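You operate a simulated robot arm through the tools that you are given. There is no shell and no other tool.

You run a simulated robot arm. Do the job below in one go: nothing can be reset, and whatever is moved stays where it is left.

## Task
Set the orange card's block under the laser lens: locked, focused, hose aimed.

Only the result counts: the job must be done as asked and must still hold three seconds after the hand-in. Knocking over, shifting, dropping, spilling or breaking anything else fails it.

## Robot
A 7-joint arm with a three-finger gripper, fixed in place. Base frame: the origin is on the floor under the middle of its stand, x ahead of it, y to its left, z up. Readings come in cm, rad, newtons and seconds.
With the tool pointing down near the work surface it reaches from about 10 to 86 cm from the base axis. Its first joint turns from -2.897 to 2.897 rad. Payload 2.94 kg.
The tool frame sits at the grasp point between the pads (the TCP): z along the fingers, y along the line on which they close. The tips reach 3 cm beyond it. The gripper opens to 13.2 cm; its body begins 10.7 cm behind the TCP.
Orientation is told as [roll, pitch, yaw] about the base's x, y, z axes, in that order, counted from this pose: with the fingers straight down and closing along the base's y, the tool's x points along the base's -x, its y along +y and its z along -z.

## Interface
- The arm moves only by the tool servo_tool. Its argument "steps" is a list of rows, each a list of 7 numbers: the shift along the tool's x, y, z in cm, then the turn, a rotation vector about the tool's x, y, z in rad, then the opening, from 0 (shut) to 1 (fully open). In form: [[x, y, z, wx, wy, wz, claw], ...]. A call has 1 to 20 rows; each row shifts and turns the commanded pose from where the row before left it, along the tool's axes as they then stand. Each row takes 0.2 s and may step no farther than 5 cm and 0.15 rad from the row before; otherwise, or with a gripper value out of range, the whole call is refused. A pose out of reach is approached as far as the arm can. The call stops where the force on the tool passes 40 N (or 10 N more than at its start, if that is more) or the arm is blocked; 0.2 s more then pass. The fingers move at their own pace (about 3.74 cm/s each) and stop on an object; they squeeze with about 44 N. The grip force told is the motor's: it shows also when the fingers shut on nothing. Time passes only in rows, and 0.2 s behind the last, so rows that do not move let the fingers close. It gives the time, the measured TCP pose, the force on the tool (base axes), the opening and the grip force at its end, in the units of the frame above (readings bear some noise), with the torque about the TCP (base axes, N m) and any sound that the robot's microphone picked up.
- Cameras (640 x 400 px; columns grow to the right, rows downward): "scene" is fixed at [38.91, 51.26, 152.91]; the picture's right is [-0.90, -0.43, 0.00], its down [-0.21, 0.45, -0.87] and it looks along [0.37, -0.78, -0.50] (base axes); focal length 368 px, centre (320, 200). "wrist" rides on the gripper at [7.2, 0.3, -14.4] in the tool frame; the picture's right is [-0.04, 1.00, 0.00], its down [-0.88, -0.04, -0.48] and it looks along [-0.48, -0.02, 0.88] (tool axes); focal length 256 px, centre (320, 200). There is no depth. A picture from a camera that has moved, and an enlarged one, comes with that camera's place and axes in the base frame and with its lens. The place of the scene camera against the robot may be out by one fixed shift of up to 2.5 cm in any direction.
- capture(camera): a new picture of that camera. The clock stands still meanwhile.
- lift_body(by): moves the trunk up (or, below 0, down) by that many cm; the arm rides with it, the base frame stays. It gives what a move gives, with no picture.
- inspect(camera, box): a new picture of the part [left, top, right, bottom] of that camera's present view, enlarged. The clock stands still meanwhile.
- sign_off(): hands the job in; it is judged then, once.

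Places have to be worked out from the pictures, the camera data and where the tool is seen. Open the gripper and draw the arm clear of the work before you hand the job in, unless the task says otherwise.

The tools are called after "Emit:" as name(argument=value, ...) on one line, values as JSON. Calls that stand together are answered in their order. servo_tool: Moves the arm, as the interface text tells. Its arguments: {"type":"object","properties":{"steps":{"type":"array","items":{"type":"array","items":{"type":"number"}}}},"required":["steps"]} The other tools are called the same way: lift_body (by) moves the trunk up or down; capture (camera) takes a picture; inspect (camera, box) takes an enlarged picture of a part of a camera's view; sign_off () hands the job in.

At the start:

```text
time_s: 0.0
ee_pos: [37.3, -44.4, 113.25]
tool_rot: [0.001, 0.0, -0.001]
wrist_force: [-0.8, 0.2, 0.4]
torque: [0.02, -0.02, 0.0]
finger_gap: 13.19
grasp_force: 0.1
trunk travel left (down, up): [-32.5, 21.5]
```

scene: 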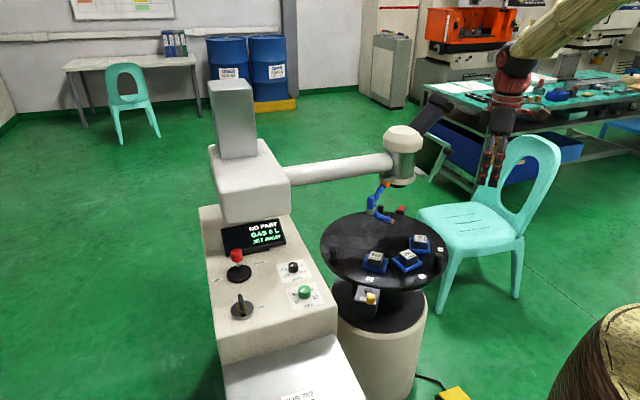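
wrist: 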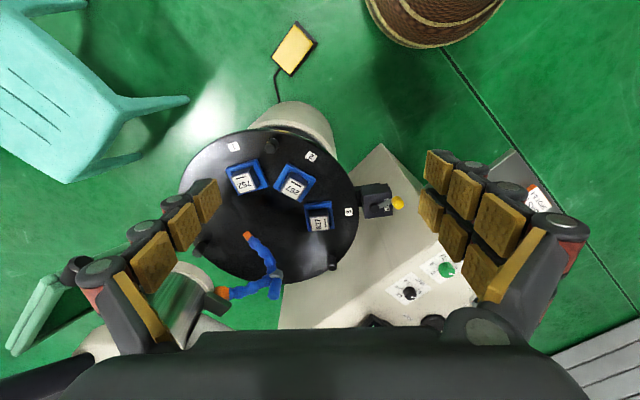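

I'll begin by looking closely at the machine, its display and the turntable from both cameras.

Emit:
inspect(camera="scene", box=[200, 180, 360, 280])

Emit:
inspect(camera="scene", box=[310, 170, 470, 270])

Emit:
inspect(camera="scene", box=[200, 230, 360, 330])

Emit:
inspect(camera="scene", box=[310, 260, 470, 400])

Emit:
inspect(camera="wrist", box=[170, 120, 370, 245])

Emit:
inspect(camera="wrist", box=[200, 210, 480, 340])

Emit:
inspect(camera="scene", box=[200, 340, 360, 400])

Emit:
inspect(camera="scene", box=[340, 110, 440, 230])

```text
4.00 times, centred on (280, 230) of scene
camera zoom: at [38.91, 51.26, 152.91], right [-0.9, -0.43, 0.0], down [-0.21, 0.45, -0.87], along [0.37, -0.78, -0.5], focal length 1470 px, centre (480, 80)
```

zoom: 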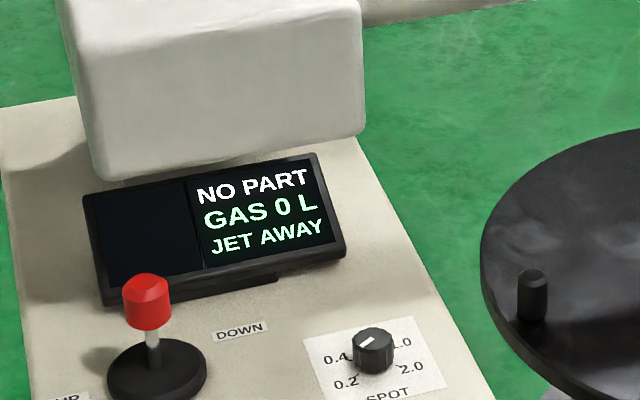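

```text
4.00 times, centred on (390, 220) of scene
camera zoom: at [38.91, 51.26, 152.91], right [-0.9, -0.43, 0.0], down [-0.21, 0.45, -0.87], along [0.37, -0.78, -0.5], focal length 1470 px, centre (40, 120)
```

zoom: 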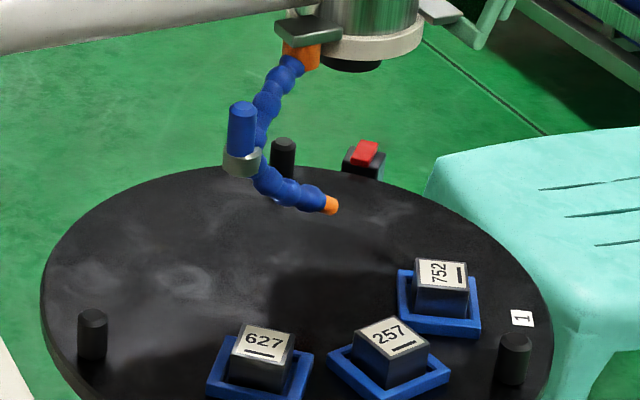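

```text
4.00 times, centred on (280, 280) of scene
camera zoom: at [38.91, 51.26, 152.91], right [-0.9, -0.43, 0.0], down [-0.21, 0.45, -0.87], along [0.37, -0.78, -0.5], focal length 1470 px, centre (480, -120)
```

zoom: 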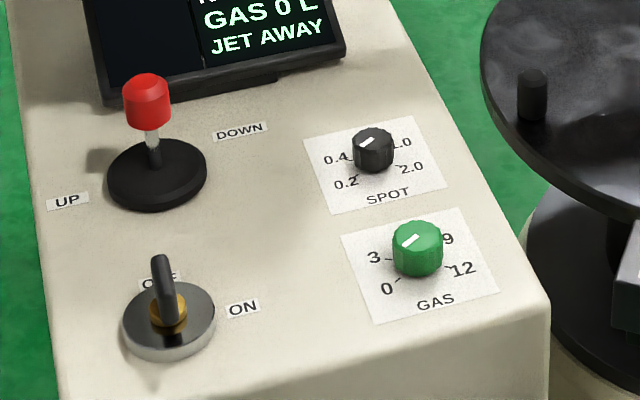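

```text
2.86 times, centred on (390, 330) of scene
camera zoom: at [38.91, 51.26, 152.91], right [-0.9, -0.43, 0.0], down [-0.21, 0.45, -0.87], along [0.37, -0.78, -0.5], focal length 1050 px, centre (120, -171)
```

zoom: 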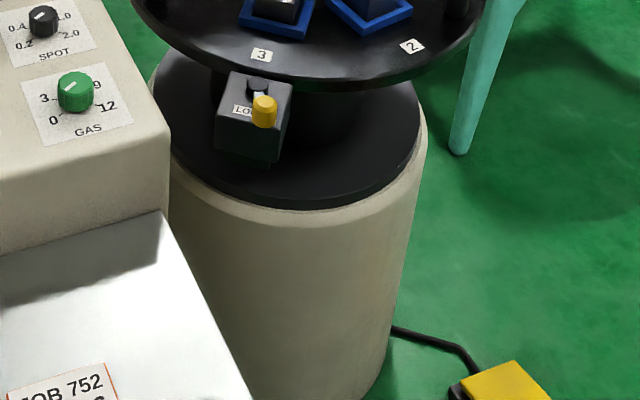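

```text
3.20 times, centred on (270, 182) of wrist
camera zoom: at [30.21, -44.16, 127.7], right [0.04, 1.0, 0.0], down [0.88, -0.04, 0.48], along [0.48, -0.02, -0.88], focal length 819 px, centre (480, 256)
```

zoom: 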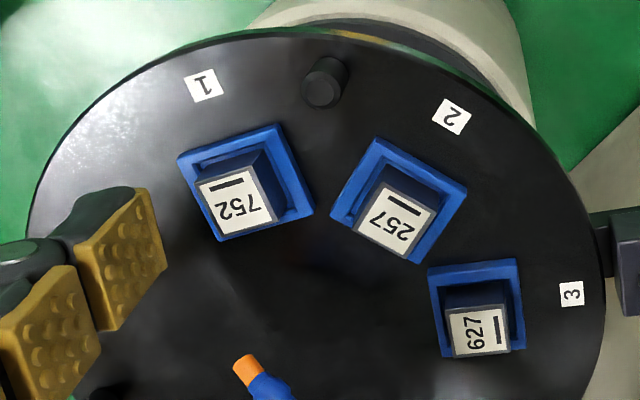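

```text
2.29 times, centred on (340, 275) of wrist
camera zoom: at [30.21, -44.16, 127.7], right [0.04, 1.0, 0.0], down [0.88, -0.04, 0.48], along [0.48, -0.02, -0.88], focal length 585 px, centre (274, 29)
```

zoom: 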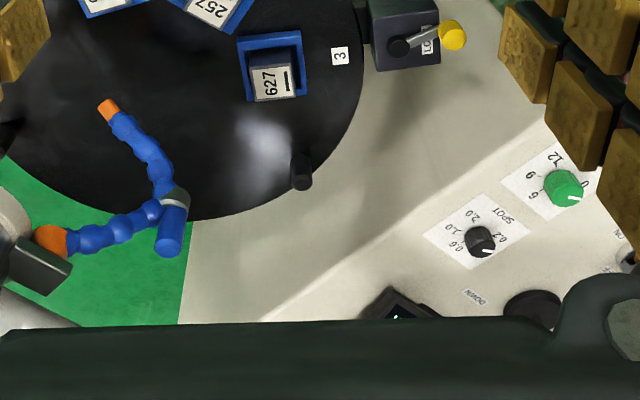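

```text
4.00 times, centred on (280, 370) of scene
camera zoom: at [38.91, 51.26, 152.91], right [-0.9, -0.43, 0.0], down [-0.21, 0.45, -0.87], along [0.37, -0.78, -0.5], focal length 1470 px, centre (480, -480)
```

zoom: 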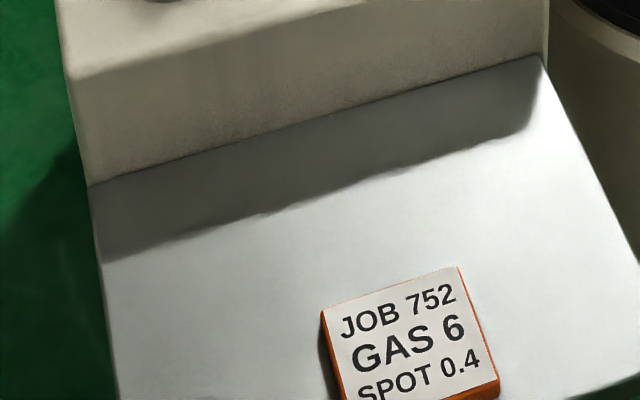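

```text
3.33 times, centred on (390, 170) of scene
camera zoom: at [38.91, 51.26, 152.91], right [-0.9, -0.43, 0.0], down [-0.21, 0.45, -0.87], along [0.37, -0.78, -0.5], focal length 1225 px, centre (87, 300)
```

zoom: 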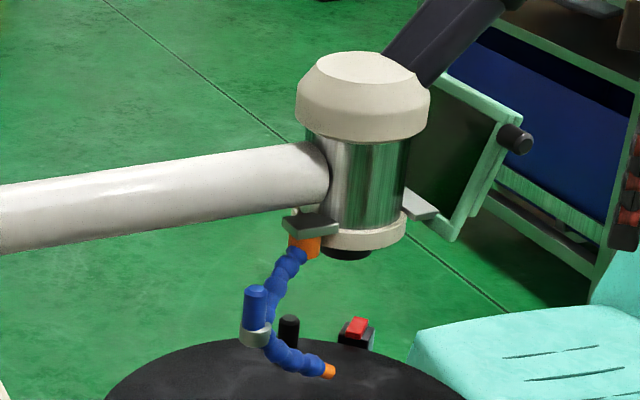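

The orange-edged card reads JOB 752 / GAS 6 / SPOT 0.4. I'll look at other parts of the views to find any further cards and details.

Emit:
inspect(camera="wrist", box=[480, 140, 640, 240])

Emit:
inspect(camera="wrist", box=[0, 230, 240, 380])

Emit:
inspect(camera="wrist", box=[340, 160, 480, 330])

Emit:
inspect(camera="scene", box=[420, 0, 640, 220])

```text
4.00 times, centred on (560, 190) of wrist
camera zoom: at [30.21, -44.16, 127.7], right [0.04, 1.0, 0.0], down [0.88, -0.04, 0.48], along [0.48, -0.02, -0.88], focal length 1024 px, centre (-640, 240)
```

zoom: 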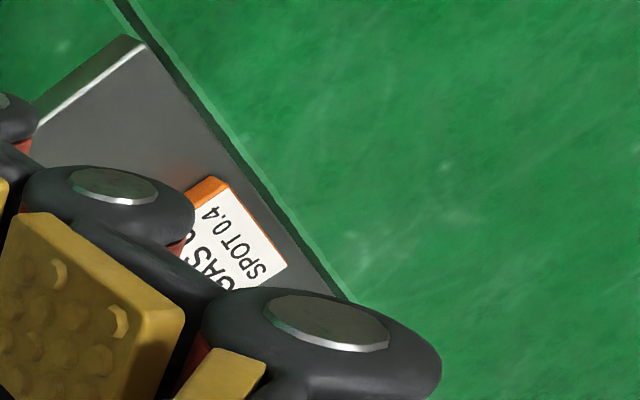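

```text
2.67 times, centred on (120, 305) of wrist
camera zoom: at [30.21, -44.16, 127.7], right [0.04, 1.0, 0.0], down [0.88, -0.04, 0.48], along [0.48, -0.02, -0.88], focal length 683 px, centre (853, -80)
```

zoom: 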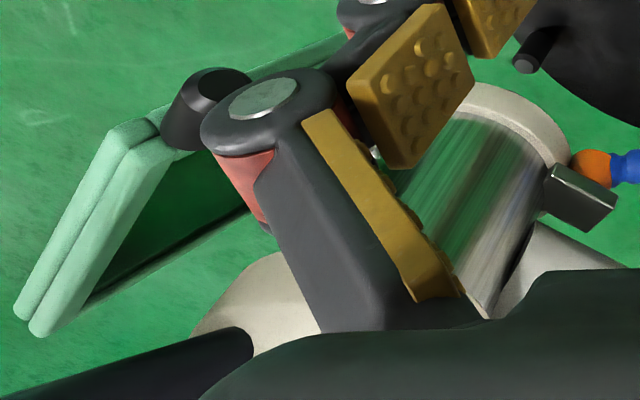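

```text
2.35 times, centred on (410, 245) of wrist
camera zoom: at [30.21, -44.16, 127.7], right [0.04, 1.0, 0.0], down [0.88, -0.04, 0.48], along [0.48, -0.02, -0.88], focal length 602 px, centre (108, 94)
```

zoom: 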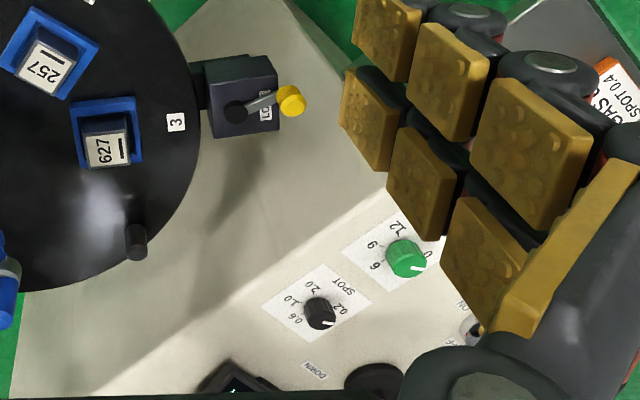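

```text
1.82 times, centred on (530, 110) of scene
camera zoom: at [38.91, 51.26, 152.91], right [-0.9, -0.43, 0.0], down [-0.21, 0.45, -0.87], along [0.37, -0.78, -0.5], focal length 668 px, centre (-62, 364)
```

zoom: 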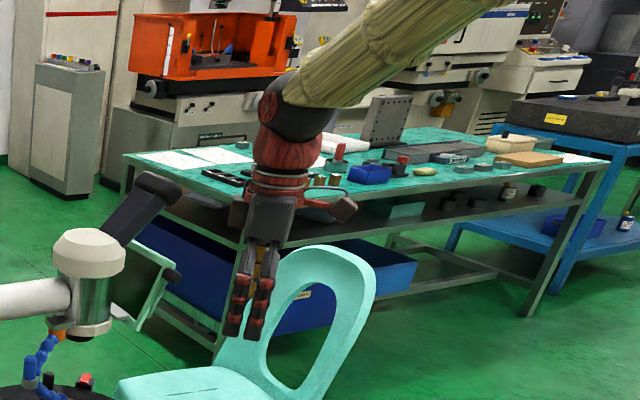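

The orange card calls for block 752 at station 1. Rough triangulation puts the table top at z≈72.5, its centre near (64,-58), the lens near (64,-70) and the panel knobs near (76,-16,81). I'll move over to the panel to see the controls and the lock close up.

Emit:
servo_tool(steps=[[-0.5, 4, 0.5, 0, 0, 0, 1], [-0.5, 4, 0.5, 0, 0, 0, 1], [-0.5, 4, 0.5, 0, 0, 0, 1], [-0.5, 4, 0.5, 0, 0, 0, 1], [-0.5, 4, 0.5, 0, 0, 0, 1], [-0.5, 4, 0.5, 0, 0, 0, 1], [-0.5, 4, 0.5, 0, 0, 0, 1]])

Emit:
capture(camera="wrist")

```text
time_s: 1.6
ee_pos: [40.78, -16.29, 109.8]
tool_rot: [0.0, 0.002, 0.001]
wrist_force: [0.3, 0.3, 0.5]
torque: [0.0, -0.02, 0.03]
finger_gap: 13.19
grasp_force: 0.0
trunk travel left (down, up): [-32.5, 21.5]
```

```text
taken
camera wrist: at [33.65, -16.09, 124.19], right [0.04, 1.0, 0.0], down [0.88, -0.04, 0.48], along [0.47, -0.02, -0.88], focal length 256 px, centre (320, 200)
```

wrist: 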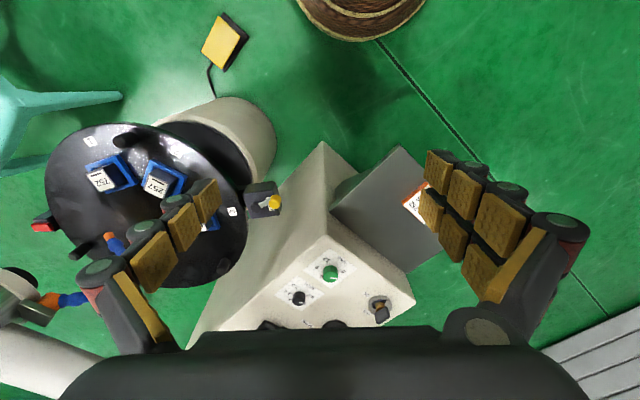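

Emit:
inspect(camera="wrist", box=[260, 240, 420, 340])

Emit:
inspect(camera="wrist", box=[210, 160, 310, 230])

Emit:
inspect(camera="wrist", box=[20, 110, 260, 310])

```text
4.00 times, centred on (340, 290) of wrist
camera zoom: at [33.65, -16.09, 124.19], right [0.04, 1.0, 0.0], down [0.88, -0.04, 0.48], along [0.47, -0.02, -0.88], focal length 1024 px, centre (240, -160)
```

zoom: 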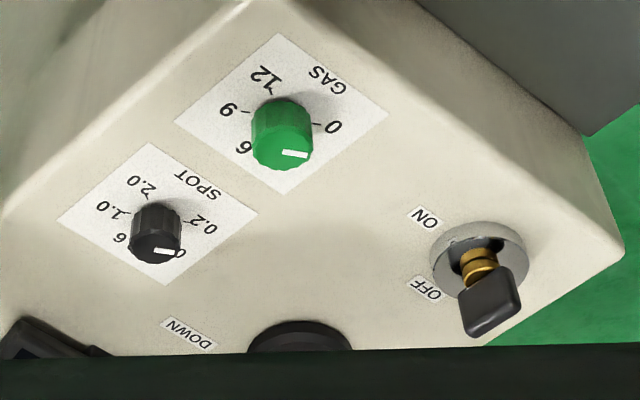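

```text
5.71 times, centred on (260, 195) of wrist
camera zoom: at [33.65, -16.09, 124.19], right [0.04, 1.0, 0.0], down [0.88, -0.04, 0.48], along [0.47, -0.02, -0.88], focal length 1463 px, centre (663, 229)
```

zoom: 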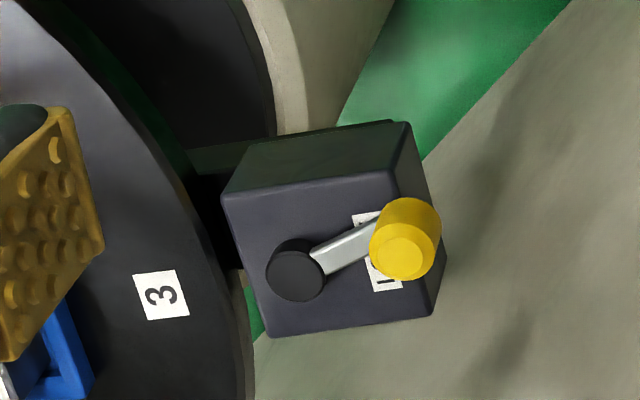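

```text
2.00 times, centred on (140, 210) of wrist
camera zoom: at [33.65, -16.09, 124.19], right [0.04, 1.0, 0.0], down [0.88, -0.04, 0.48], along [0.47, -0.02, -0.88], focal length 512 px, centre (680, 180)
```

zoom: 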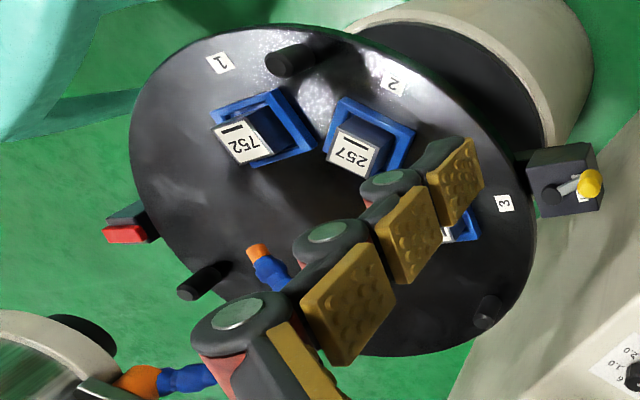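

Dials sit low on the panel and the key is OFF; the request doesn't call for those, so I'll leave them alone. Now I'll move in front of the table and tilt the gripper to look at the lens head and hose from a lower angle.

Emit:
servo_tool(steps=[[0.78, -4.37, 1.48, 0, 0, 0, 1], [0.78, -4.37, 1.48, 0, 0, 0, 1], [0.78, -4.37, 1.48, 0, 0, 0, 1], [0.78, -4.37, 1.48, 0, 0, 0, 1], [0.78, -4.37, 1.48, 0, 0, 0, 1], [0.78, -4.37, 1.48, 0, 0, 0, 1], [0.78, -4.37, 1.48, 0, 0, 0, 1], [0.78, -4.37, 1.48, 0, 0, 0, 1], [0.78, -4.37, 1.48, 0, 0, 0, 1], [0.78, -4.37, 1.48, 0, 0, 0, 1], [0, 0, 0, 0, -0.15, 0, 1], [0, 0, 0, 0, -0.15, 0, 1], [0, 0, 0, 0, -0.15, 0, 1], [0, 0, 0, 0, -0.15, 0, 1]])

Emit:
capture(camera="wrist")

Emit:
capture(camera="scene")

```text
time_s: 4.6
ee_pos: [32.99, -60.11, 95.1]
tool_rot: [-0.002, -0.603, 0.0]
wrist_force: [0.4, -0.6, 1.1]
torque: [0.02, 0.01, 0.01]
finger_gap: 13.19
grasp_force: 0.0
trunk travel left (down, up): [-32.5, 21.5]
```

```text
taken
camera wrist: at [18.99, -59.88, 102.87], right [0.04, 1.0, 0.02], down [0.46, -0.04, 0.89], along [0.89, -0.02, -0.46], focal length 256 px, centre (320, 200)
```

wrist: 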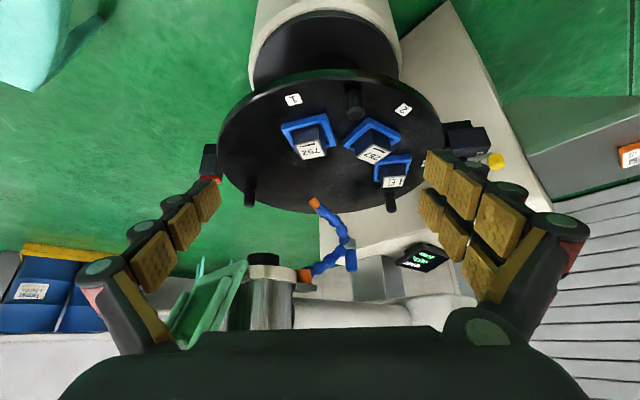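

```text
taken
```

scene: 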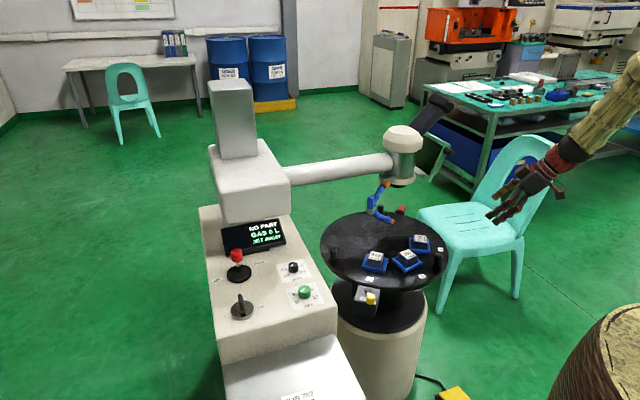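

Emit:
inspect(camera="wrist", box=[200, 180, 360, 330])

Emit:
inspect(camera="wrist", box=[200, 70, 460, 220])

Emit:
inspect(camera="wrist", box=[380, 100, 540, 290])

```text
2.67 times, centred on (280, 255) of wrist
camera zoom: at [18.99, -59.88, 102.87], right [0.04, 1.0, 0.02], down [0.46, -0.04, 0.89], along [0.89, -0.02, -0.46], focal length 683 px, centre (427, 53)
```

zoom: 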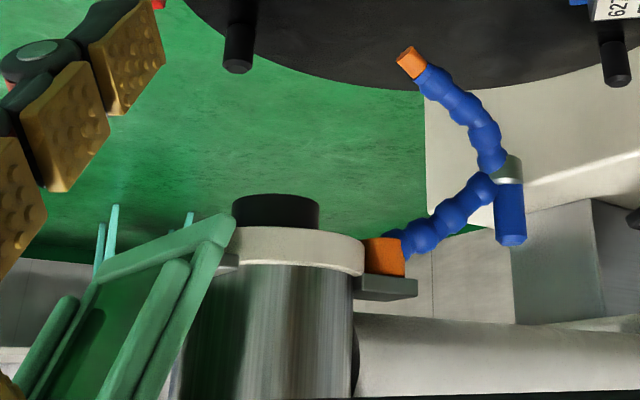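

```text
2.46 times, centred on (330, 145) of wrist
camera zoom: at [18.99, -59.88, 102.87], right [0.04, 1.0, 0.02], down [0.46, -0.04, 0.89], along [0.89, -0.02, -0.46], focal length 630 px, centre (295, 335)
```

zoom: 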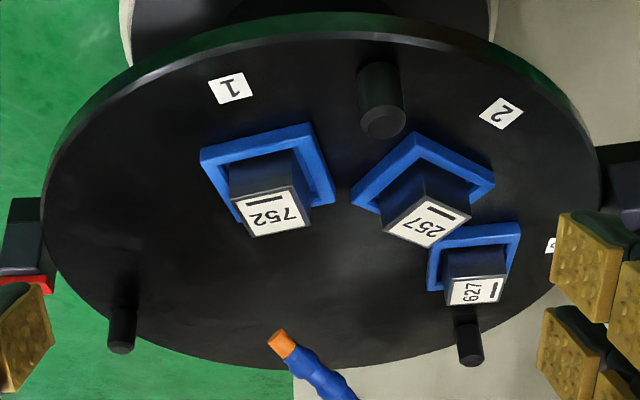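

```text
2.11 times, centred on (460, 195) of wrist
camera zoom: at [18.99, -59.88, 102.87], right [0.04, 1.0, 0.02], down [0.46, -0.04, 0.89], along [0.89, -0.02, -0.46], focal length 539 px, centre (25, 210)
```

zoom: 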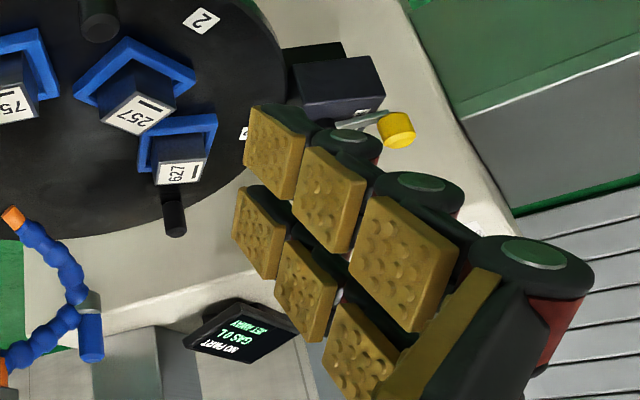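

The three black posts form an equilateral triangle, so the table centre is about (66.1,-58.7), the post radius 20.5 and the table top z≈72. Stations 1/2/3 lie at about 196°/146°/96° and the lens at about 266°, so I need to turn the table about +70° (CCW). Next I'll get a closer look at the lock lever.

Emit:
servo_tool(steps=[[0, 0, 0, 0, 0.15, 0, 1], [0, 0, 0, 0, 0.15, 0, 1], [0, 0, 0, 0, 0.15, 0, 1], [0, 0, 0, 0, 0.15, 0, 1], [-1.9, 4, 0, 0, 0, 0, 1], [-1.9, 4, 0, 0, 0, 0, 1], [-1.9, 4, 0, 0, 0, 0, 1], [-1.9, 4, 0, 0, 0, 0, 1], [-1.9, 4, 0, 0, 0, 0, 1], [-1.9, 4, 0, 0, 0, 0, 1], [-1.9, 4, 0, 0, 0, 0, 1], [-1.9, 4, 0, 0, 0, 0, 1]])

Emit:
capture(camera="wrist")

Emit:
inspect(camera="wrist", box=[250, 150, 370, 230])

Emit:
inspect(camera="scene", box=[340, 270, 400, 320])

```text
time_s: 7.2
ee_pos: [48.53, -28.25, 95.14]
tool_rot: [-0.001, 0.0, -0.001]
wrist_force: [0.4, -0.1, 1.1]
torque: [0.01, 0.0, 0.0]
finger_gap: 13.19
grasp_force: 0.1
trunk travel left (down, up): [-32.5, 21.5]
```

```text
taken
camera wrist: at [41.2, -28.07, 109.47], right [0.04, 1.0, 0.0], down [0.88, -0.04, 0.48], along [0.48, -0.02, -0.88], focal length 256 px, centre (320, 200)
```

wrist: 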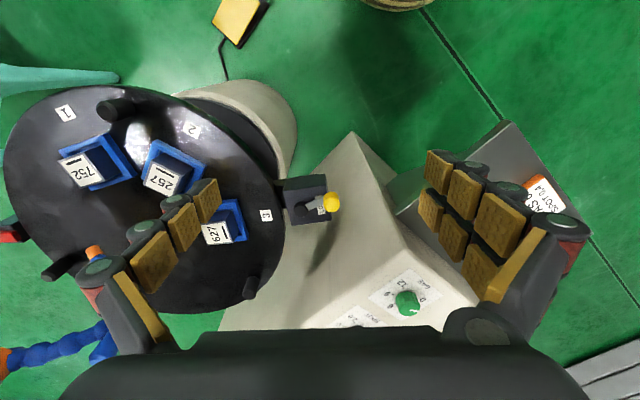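

```text
5.00 times, centred on (310, 190) of wrist
camera zoom: at [41.2, -28.07, 109.47], right [0.04, 1.0, 0.0], down [0.88, -0.04, 0.48], along [0.48, -0.02, -0.88], focal length 1280 px, centre (370, 250)
```

zoom: 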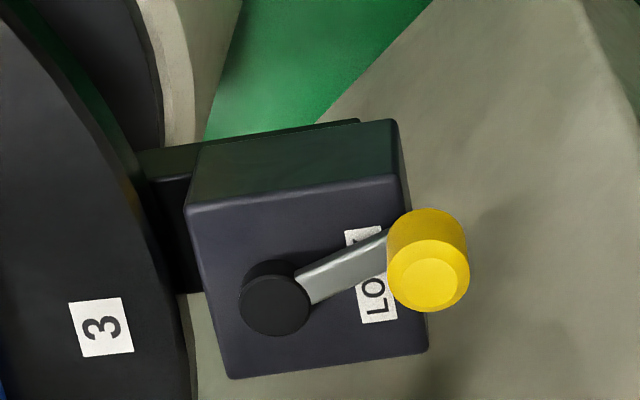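

```text
8.00 times, centred on (370, 295) of scene
camera zoom: at [38.91, 51.26, 152.91], right [-0.9, -0.43, 0.0], down [-0.21, 0.45, -0.87], along [0.37, -0.78, -0.5], focal length 2941 px, centre (-80, -560)
```

zoom: 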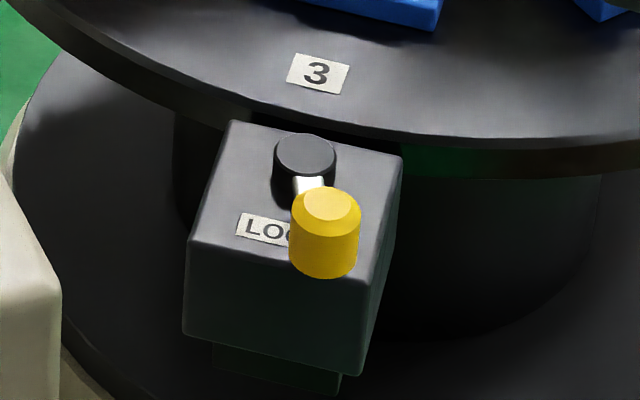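

The lever on the lock box points off to one side of its "LOCK" label and the box sits at about 98°. Pulling post P3 (79.5,-43) along the arc toward me is the cleanest way to turn the table, so I'll approach above P3 with a yaw and an outward tilt for reach.

Emit:
servo_tool(steps=[[0, 0, 0, 0, 0, 0.14, 0.5], [0, 0, 0, 0, 0, 0.14, 0.5], [0, 0, 0, 0, 0, 0.14, 0.5], [0, 0, 0, 0, 0, 0.14, 0.5], [0, 0, 0, 0, 0, 0.14, 0.5], [0, 0, 0, 0, -0.15, 0, 0.5], [0, 0, 0, 0, -0.15, 0, 0.5], [0, 0, 0, 0, -0.15, 0, 0.5], [-3.8, 1.25, 2.63, 0, 0, 0, 0.5], [-3.8, 1.25, 2.63, 0, 0, 0, 0.5], [-3.8, 1.25, 2.63, 0, 0, 0, 0.5], [-3.8, 1.25, 2.63, 0, 0, 0, 0.5], [-3.8, 1.25, 2.63, 0, 0, 0, 0.5], [-3.8, 1.25, 2.63, 0, 0, 0, 0.5], [-3.8, 1.25, 2.63, 0, 0, 0, 0.5]])

Emit:
capture(camera="wrist")

Emit:
inspect(camera="scene", box=[200, 120, 440, 270])

```text
time_s: 10.4
ee_pos: [78.57, -42.25, 89.99]
tool_rot: [0.0, -0.448, -0.701]
wrist_force: [0.1, 0.4, -0.1]
torque: [-0.01, 0.0, -0.01]
finger_gap: 6.6
grasp_force: 0.0
trunk travel left (down, up): [-32.5, 21.5]
```

```text
taken
camera wrist: at [69.16, -33.89, 99.89], right [0.67, 0.74, 0.02], down [0.42, -0.41, 0.81], along [0.61, -0.54, -0.59], focal length 256 px, centre (320, 200)
```

wrist: 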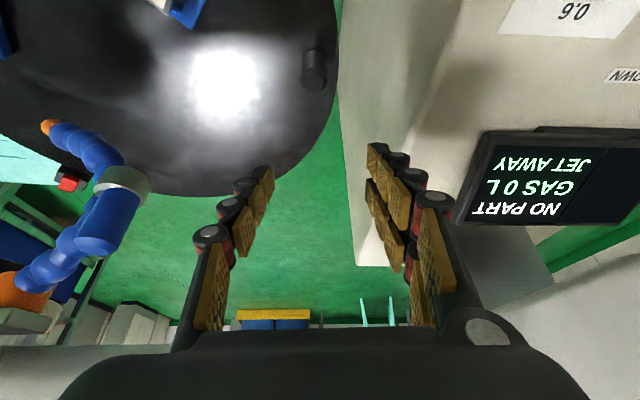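

```text
2.67 times, centred on (320, 195) of scene
camera zoom: at [38.91, 51.26, 152.91], right [-0.9, -0.43, 0.0], down [-0.21, 0.45, -0.87], along [0.37, -0.78, -0.5], focal length 980 px, centre (320, 213)
```

zoom: 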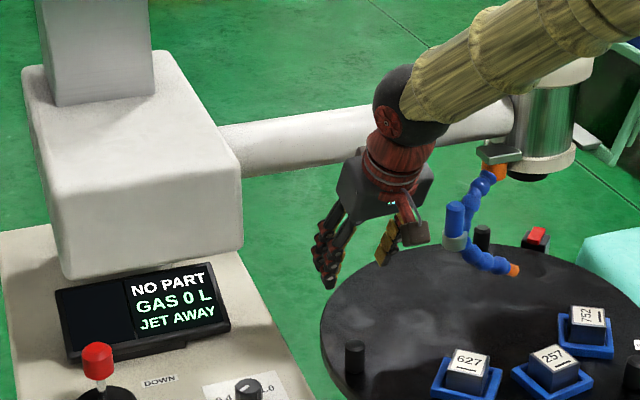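

Arm reached above P3 without trouble, and P3 appears exactly where predicted. I'll descend most of the way and check the finger alignment around the post.

Emit:
servo_tool(steps=[[1.3, 0, 2.7, 0, 0, 0, 0.5], [1.3, 0, 2.7, 0, 0, 0, 0.5], [1.3, 0, 2.7, 0, 0, 0, 0.5]])

Emit:
capture(camera="wrist")

Emit:
inspect(camera="scene", box=[300, 170, 420, 270])

```text
time_s: 11.2
ee_pos: [78.66, -42.14, 81.06]
tool_rot: [0.001, -0.45, -0.701]
wrist_force: [-0.3, -0.4, 0.5]
torque: [0.03, 0.06, -0.01]
finger_gap: 6.6
grasp_force: 0.1
trunk travel left (down, up): [-32.5, 21.5]
```

```text
taken
camera wrist: at [69.16, -33.7, 90.84], right [0.67, 0.74, 0.02], down [0.42, -0.41, 0.81], along [0.61, -0.54, -0.58], focal length 256 px, centre (320, 200)
```

wrist: 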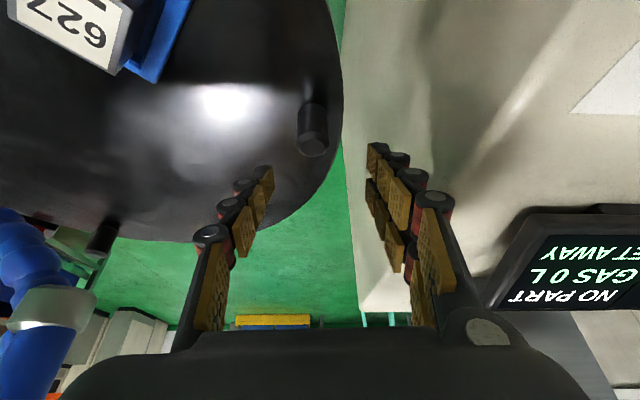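

```text
4.00 times, centred on (360, 220) of scene
camera zoom: at [38.91, 51.26, 152.91], right [-0.9, -0.43, 0.0], down [-0.21, 0.45, -0.87], along [0.37, -0.78, -0.5], focal length 1470 px, centre (160, 120)
```

zoom: 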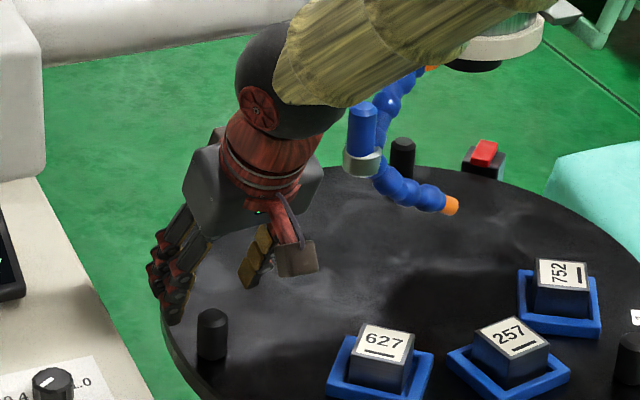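

P3 is centred between the fingertips. I'll descend so the fingertips straddle it, just above the table.

Emit:
servo_tool(steps=[[0.95, 0, 2.0, 0, 0, 0, 0.5], [0.95, 0, 2.0, 0, 0, 0, 0.5]])

Emit:
capture(camera="wrist")

Emit:
inspect(camera="scene", box=[320, 220, 380, 270])

```text
time_s: 11.8
ee_pos: [78.58, -41.84, 76.57]
tool_rot: [0.0, -0.452, -0.7]
wrist_force: [1.1, 0.5, 0.5]
torque: [0.05, 0.04, 0.0]
finger_gap: 6.57
grasp_force: 0.1
trunk travel left (down, up): [-32.5, 21.5]
```

```text
taken
camera wrist: at [69.13, -33.52, 86.32], right [0.67, 0.74, 0.02], down [0.42, -0.41, 0.81], along [0.61, -0.54, -0.59], focal length 256 px, centre (320, 200)
```

wrist: 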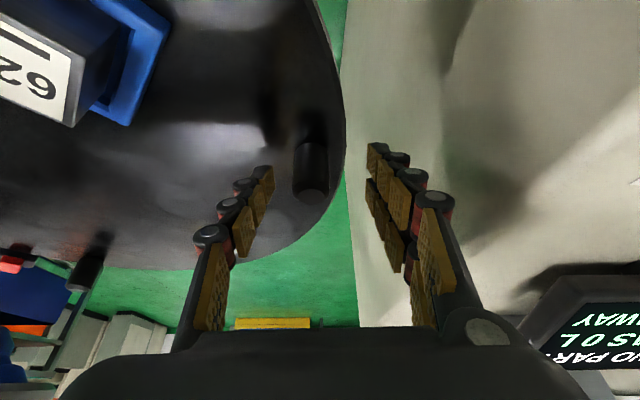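

```text
8.00 times, centred on (350, 245) of scene
camera zoom: at [38.91, 51.26, 152.91], right [-0.9, -0.43, 0.0], down [-0.21, 0.45, -0.87], along [0.37, -0.78, -0.5], focal length 2941 px, centre (80, -160)
```

zoom: 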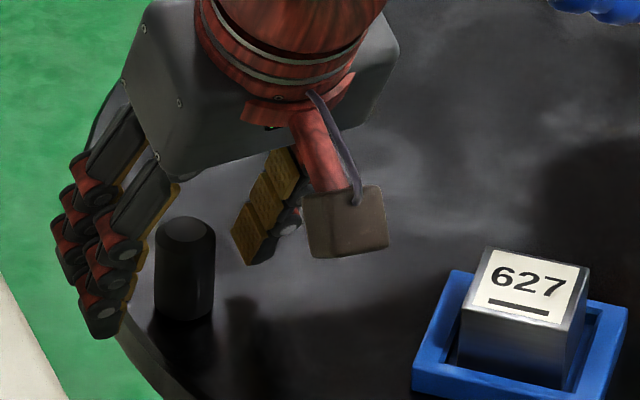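

The post sits between the fingers, slightly toward the inner finger. I'll nudge 0.6 cm to centre and close on it.

Emit:
servo_tool(steps=[[0, -0.6, 0, 0, 0, 0, 0.5], [0, 0, 0, 0, 0, 0, 0.25], [0, 0, 0, 0, 0, 0, 0.15], [0, 0, 0, 0, 0, 0, 0.1], [0, 0, 0, 0, 0, 0, 0.1]])

Emit:
inspect(camera="scene", box=[320, 220, 380, 270])

Emit:
inspect(camera="wrist", box=[200, 100, 440, 300])

```text
time_s: 13.0
ee_pos: [78.16, -42.38, 76.64]
tool_rot: [0.0, -0.45, -0.698]
wrist_force: [4.2, 4.1, -0.8]
torque: [0.06, 0.04, 0.03]
finger_gap: 2.56
grasp_force: 20.7
trunk travel left (down, up): [-32.5, 21.5]
```

```text
8.00 times, centred on (350, 245) of scene
camera zoom: at [38.91, 51.26, 152.91], right [-0.9, -0.43, 0.0], down [-0.21, 0.45, -0.87], along [0.37, -0.78, -0.5], focal length 2941 px, centre (80, -160)
```

zoom: 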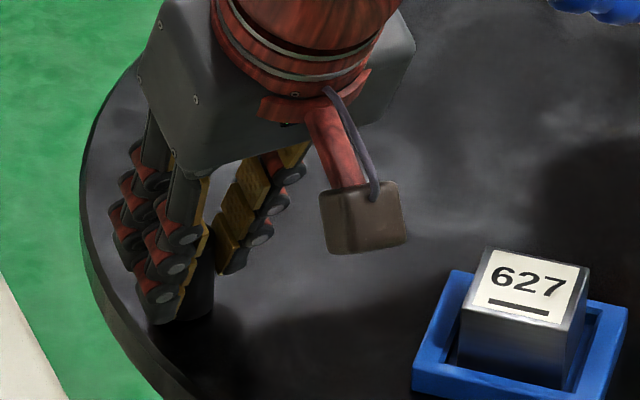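

```text
2.00 times, centred on (320, 200) of wrist
camera zoom: at [68.63, -33.92, 86.38], right [0.67, 0.74, 0.02], down [0.42, -0.41, 0.81], along [0.61, -0.54, -0.59], focal length 512 px, centre (320, 200)
```

zoom: 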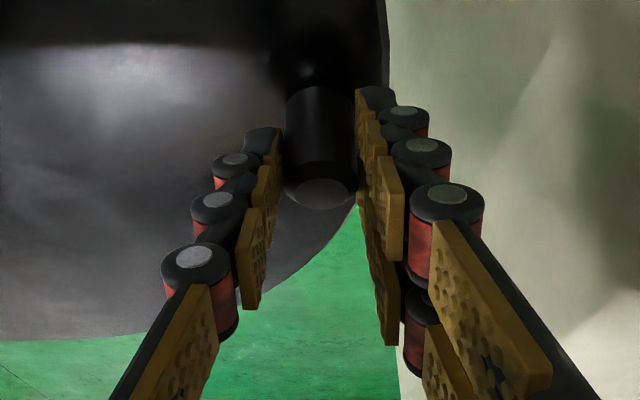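

The post is gripped (gap 2.56 cm). I'll test a small rotation of about 6° along the arc and watch the force, to see whether the table is free.

Emit:
servo_tool(steps=[[0.91, -0.09, -0.44, -0.0218, 0, -0.045, 0.1], [0.91, -0.09, -0.44, -0.0218, 0, -0.045, 0.1]])

Emit:
inspect(camera="scene", box=[310, 190, 460, 290])

```text
time_s: 13.6
ee_pos: [76.26, -41.18, 76.56]
tool_rot: [-0.001, -0.448, -0.597]
wrist_force: [5.9, 12.2, -2.2]
torque: [0.07, -0.53, 0.16]
finger_gap: 2.5
grasp_force: 44.9
trunk travel left (down, up): [-32.5, 21.5]
```

```text
4.00 times, centred on (385, 240) of scene
camera zoom: at [38.91, 51.26, 152.91], right [-0.9, -0.43, 0.0], down [-0.21, 0.45, -0.87], along [0.37, -0.78, -0.5], focal length 1470 px, centre (60, 40)
```

zoom: 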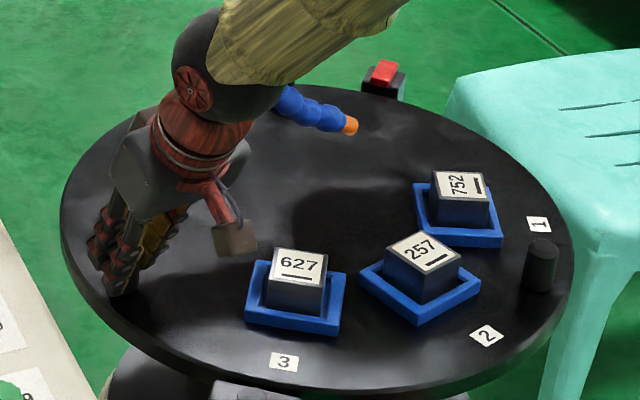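

The table turns freely with the post (627 moved with it). A small outward force suggests the path is a touch too far in, so I'll continue in small arcs with a slight outward correction.

Emit:
servo_tool(steps=[[0.91, -0.03, -0.44, -0.0218, 0, -0.045, 0.1], [0.91, -0.05, -0.44, -0.0218, 0, -0.045, 0.1], [0.91, -0.05, -0.44, -0.0218, 0, -0.045, 0.1], [0.91, -0.05, -0.44, -0.0218, 0, -0.045, 0.1]])

Emit:
inspect(camera="scene", box=[310, 190, 460, 290])

```text
time_s: 14.6
ee_pos: [72.68, -39.33, 76.61]
tool_rot: [0.002, -0.448, -0.399]
wrist_force: [3.9, 14.0, 1.7]
torque: [0.03, 0.21, -0.03]
finger_gap: 2.52
grasp_force: 45.1
trunk travel left (down, up): [-32.5, 21.5]
```

```text
4.00 times, centred on (385, 240) of scene
camera zoom: at [38.91, 51.26, 152.91], right [-0.9, -0.43, 0.0], down [-0.21, 0.45, -0.87], along [0.37, -0.78, -0.5], focal length 1470 px, centre (60, 40)
```

zoom: 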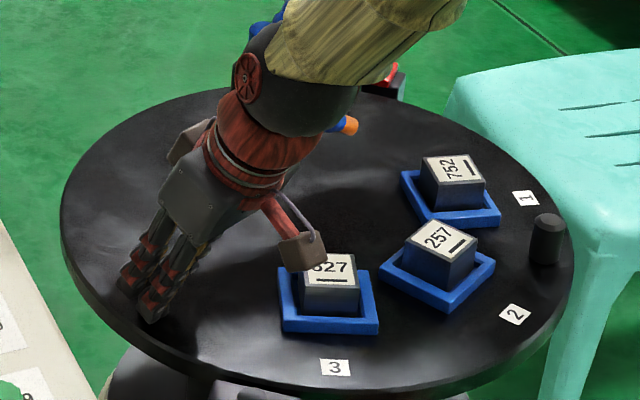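

Rotation is going smoothly, about 23° done in total. I'll continue with a little more outward bias.

Emit:
servo_tool(steps=[[0.91, 0.02, -0.44, -0.0218, 0, -0.045, 0.1], [0.91, -0.03, -0.44, -0.0218, 0, -0.045, 0.1], [0.91, -0.03, -0.44, -0.0218, 0, -0.045, 0.1], [0.91, -0.03, -0.44, -0.0218, 0, -0.045, 0.1]])

Emit:
inspect(camera="scene", box=[310, 190, 460, 290])

Emit:
capture(camera="wrist")

```text
time_s: 15.6
ee_pos: [68.85, -38.51, 76.63]
tool_rot: [0.001, -0.45, -0.202]
wrist_force: [-3.8, -3.8, 4.9]
torque: [-0.39, 0.2, -0.15]
finger_gap: 2.5
grasp_force: 45.2
trunk travel left (down, up): [-32.5, 21.5]
```

```text
4.00 times, centred on (385, 240) of scene
camera zoom: at [38.91, 51.26, 152.91], right [-0.9, -0.43, 0.0], down [-0.21, 0.45, -0.87], along [0.37, -0.78, -0.5], focal length 1470 px, centre (60, 40)
```

zoom: 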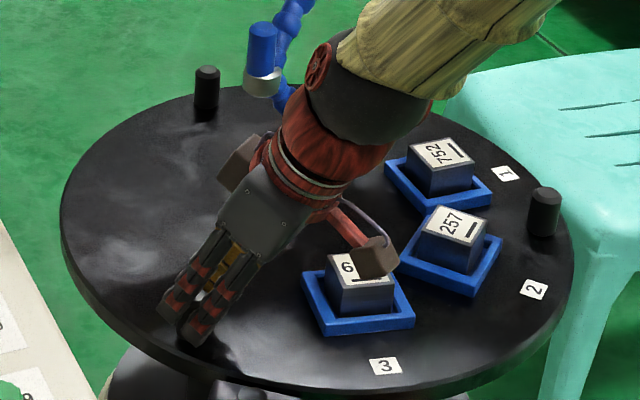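

```text
taken
camera wrist: at [56.43, -35.59, 86.38], right [0.24, 0.97, 0.02], down [0.56, -0.15, 0.81], along [0.79, -0.18, -0.58], focal length 256 px, centre (320, 200)
```

wrist: 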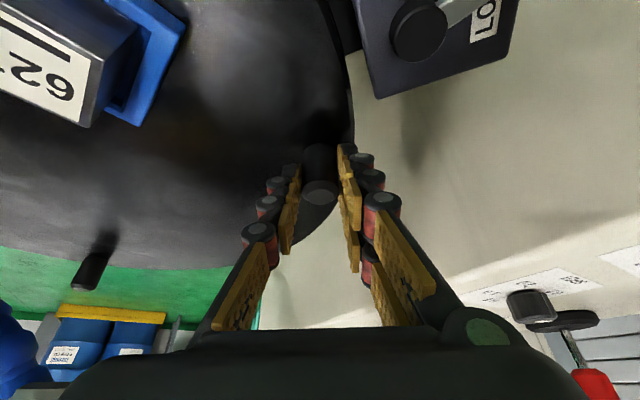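

About 29° turned; the fingers will pass the lock box with roughly 1.5 cm clearance. I'll continue in shorter chunks.

Emit:
servo_tool(steps=[[0.91, -0.09, -0.44, -0.0218, 0, -0.045, 0.1], [0.91, -0.07, -0.44, -0.0218, 0, -0.045, 0.1], [0.91, -0.07, -0.44, -0.0218, 0, -0.045, 0.1]])

Emit:
capture(camera="wrist")

Emit:
inspect(camera="scene", box=[310, 190, 460, 290])

```text
time_s: 16.4
ee_pos: [65.9, -38.24, 76.55]
tool_rot: [0.0, -0.451, -0.05]
wrist_force: [-2.8, -8.6, 6.2]
torque: [-0.47, 0.11, -0.08]
finger_gap: 2.51
grasp_force: 44.8
trunk travel left (down, up): [-32.5, 21.5]
```

```text
taken
camera wrist: at [53.13, -37.27, 86.38], right [0.09, 1.0, 0.02], down [0.58, -0.07, 0.81], along [0.81, -0.06, -0.58], focal length 256 px, centre (320, 200)
```

wrist: 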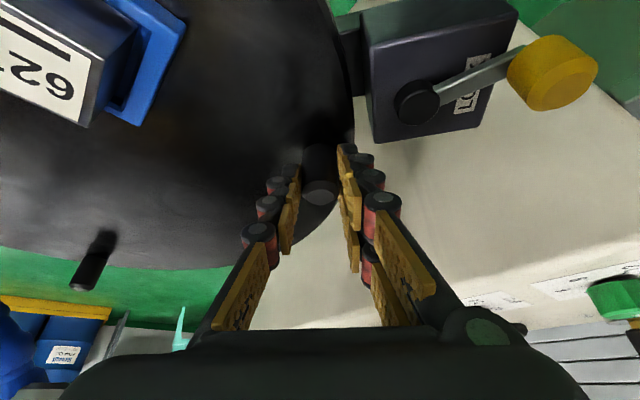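

```text
4.00 times, centred on (385, 240) of scene
camera zoom: at [38.91, 51.26, 152.91], right [-0.9, -0.43, 0.0], down [-0.21, 0.45, -0.87], along [0.37, -0.78, -0.5], focal length 1470 px, centre (60, 40)
```

zoom: 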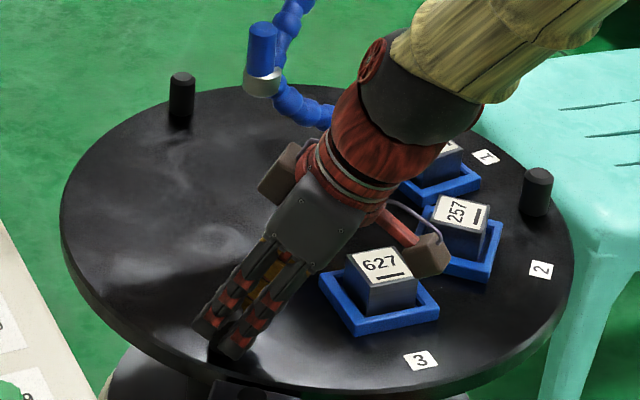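

Still smooth, about 37° turned. Continuing past the lock box.

Emit:
servo_tool(steps=[[0.91, -0.14, -0.44, -0.0218, 0, -0.045, 0.1], [0.91, -0.09, -0.44, -0.0218, 0, -0.045, 0.1], [0.91, -0.09, -0.44, -0.0218, 0, -0.045, 0.1]])

Emit:
capture(camera="wrist")

Emit:
inspect(camera="scene", box=[310, 190, 460, 290])

```text
time_s: 17.2
ee_pos: [62.84, -38.43, 76.6]
tool_rot: [0.003, -0.452, 0.101]
wrist_force: [0.0, -5.8, 5.4]
torque: [-0.27, -0.24, 0.15]
finger_gap: 2.49
grasp_force: 44.9
trunk travel left (down, up): [-32.5, 21.5]
```

```text
taken
camera wrist: at [50.13, -39.44, 86.38], right [-0.06, 1.0, 0.02], down [0.59, 0.02, 0.81], along [0.81, 0.06, -0.59], focal length 256 px, centre (320, 200)
```

wrist: 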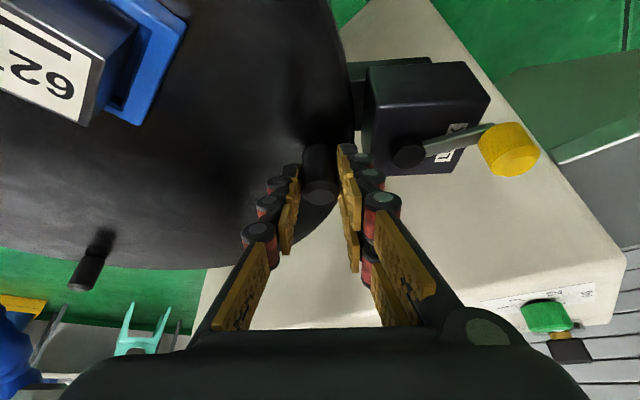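

```text
4.00 times, centred on (385, 240) of scene
camera zoom: at [38.91, 51.26, 152.91], right [-0.9, -0.43, 0.0], down [-0.21, 0.45, -0.87], along [0.37, -0.78, -0.5], focal length 1470 px, centre (60, 40)
```

zoom: 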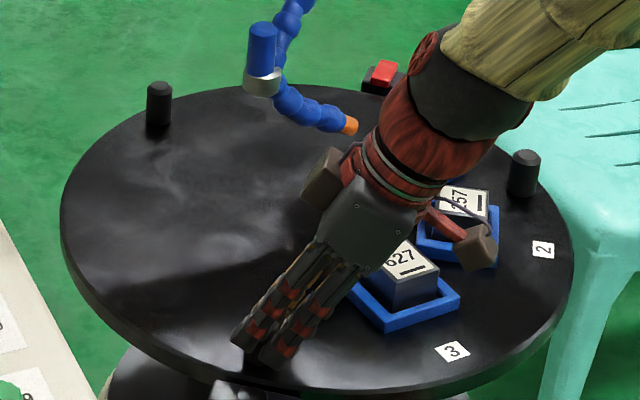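

About 46° turned with low forces. Continuing.

Emit:
servo_tool(steps=[[0.91, -0.12, -0.44, -0.0218, 0, -0.045, 0.1], [0.91, -0.09, -0.44, -0.0218, 0, -0.045, 0.1], [0.91, -0.09, -0.44, -0.0218, 0, -0.045, 0.1], [0.91, -0.09, -0.44, -0.0218, 0, -0.045, 0.1]])

Emit:
inspect(camera="scene", box=[310, 170, 460, 280])

Emit:
inspect(camera="scene", box=[200, 200, 300, 260])

```text
time_s: 18.2
ee_pos: [58.91, -39.33, 76.59]
tool_rot: [0.0, -0.451, 0.299]
wrist_force: [-0.9, -0.3, 6.7]
torque: [-0.06, -0.71, 0.23]
finger_gap: 2.48
grasp_force: 45.2
trunk travel left (down, up): [-32.5, 21.5]
```

```text
3.64 times, centred on (385, 225) of scene
camera zoom: at [38.91, 51.26, 152.91], right [-0.9, -0.43, 0.0], down [-0.21, 0.45, -0.87], along [0.37, -0.78, -0.5], focal length 1337 px, centre (84, 109)
```

zoom: 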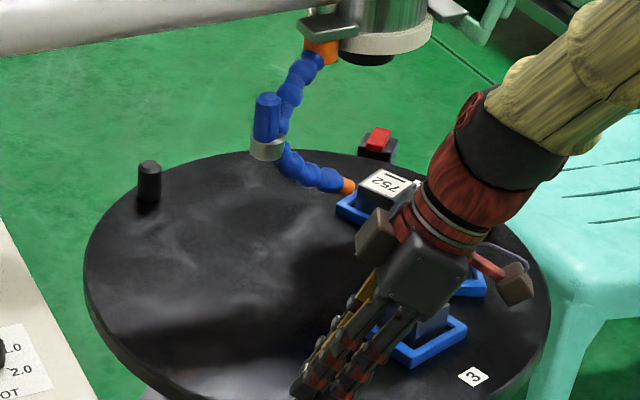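

```text
6.40 times, centred on (250, 230) of scene
camera zoom: at [38.91, 51.26, 152.91], right [-0.9, -0.43, 0.0], down [-0.21, 0.45, -0.87], along [0.37, -0.78, -0.5], focal length 2352 px, centre (768, 8)
```

zoom: 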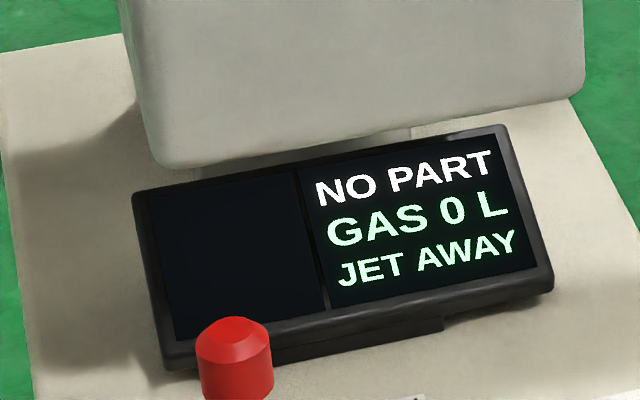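

752 is approaching the lens (about 253°). I'll continue in smaller steps and monitor the display.

Emit:
servo_tool(steps=[[0.91, -0.09, -0.44, -0.0218, 0, -0.045, 0.1], [0.91, -0.09, -0.44, -0.0218, 0, -0.045, 0.1]])

Emit:
inspect(camera="scene", box=[330, 170, 430, 240])

Emit:
inspect(camera="scene", box=[200, 200, 300, 260])

```text
time_s: 18.8
ee_pos: [56.95, -40.21, 76.65]
tool_rot: [0.002, -0.448, 0.399]
wrist_force: [-1.5, 1.4, -0.2]
torque: [-0.01, -0.49, 0.17]
finger_gap: 2.49
grasp_force: 45.0
trunk travel left (down, up): [-32.5, 21.5]
```

```text
5.71 times, centred on (380, 205) of scene
camera zoom: at [38.91, 51.26, 152.91], right [-0.9, -0.43, 0.0], down [-0.21, 0.45, -0.87], along [0.37, -0.78, -0.5], focal length 2100 px, centre (-23, 171)
```

zoom: 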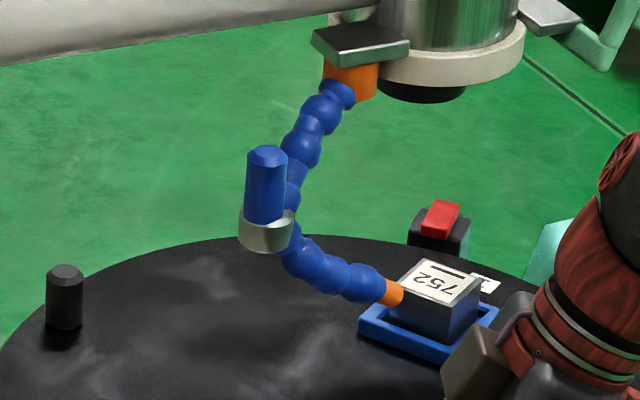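

```text
6.40 times, centred on (250, 230) of scene
camera zoom: at [38.91, 51.26, 152.91], right [-0.9, -0.43, 0.0], down [-0.21, 0.45, -0.87], along [0.37, -0.78, -0.5], focal length 2352 px, centre (768, 8)
```

zoom: 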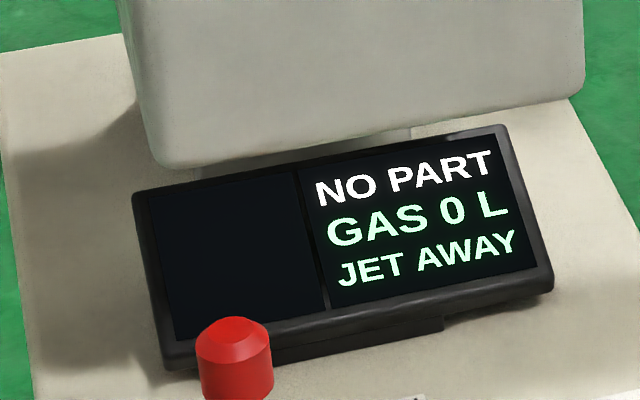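

Still NO PART; 752 is at about 259°. Step one more.

Emit:
servo_tool(steps=[[0.91, -0.09, -0.44, -0.0218, 0, -0.045, 0.1]])

Emit:
inspect(camera="scene", box=[330, 170, 430, 240])

Emit:
inspect(camera="scene", box=[200, 200, 300, 260])

```text
time_s: 19.2
ee_pos: [56.08, -40.6, 76.58]
tool_rot: [0.003, -0.452, 0.451]
wrist_force: [-3.8, 4.6, 5.5]
torque: [0.14, -0.6, 0.07]
finger_gap: 2.5
grasp_force: 44.8
trunk travel left (down, up): [-32.5, 21.5]
```

```text
5.71 times, centred on (380, 205) of scene
camera zoom: at [38.91, 51.26, 152.91], right [-0.9, -0.43, 0.0], down [-0.21, 0.45, -0.87], along [0.37, -0.78, -0.5], focal length 2100 px, centre (-23, 171)
```

zoom: 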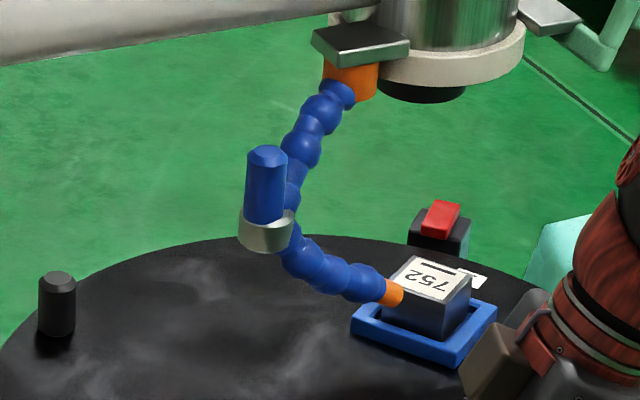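

```text
6.40 times, centred on (250, 230) of scene
camera zoom: at [38.91, 51.26, 152.91], right [-0.9, -0.43, 0.0], down [-0.21, 0.45, -0.87], along [0.37, -0.78, -0.5], focal length 2352 px, centre (768, 8)
```

zoom: 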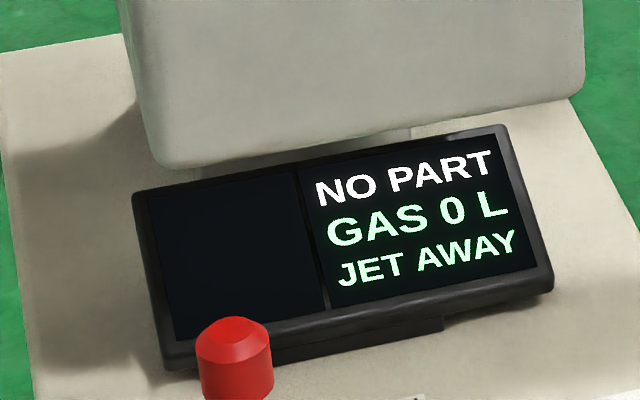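

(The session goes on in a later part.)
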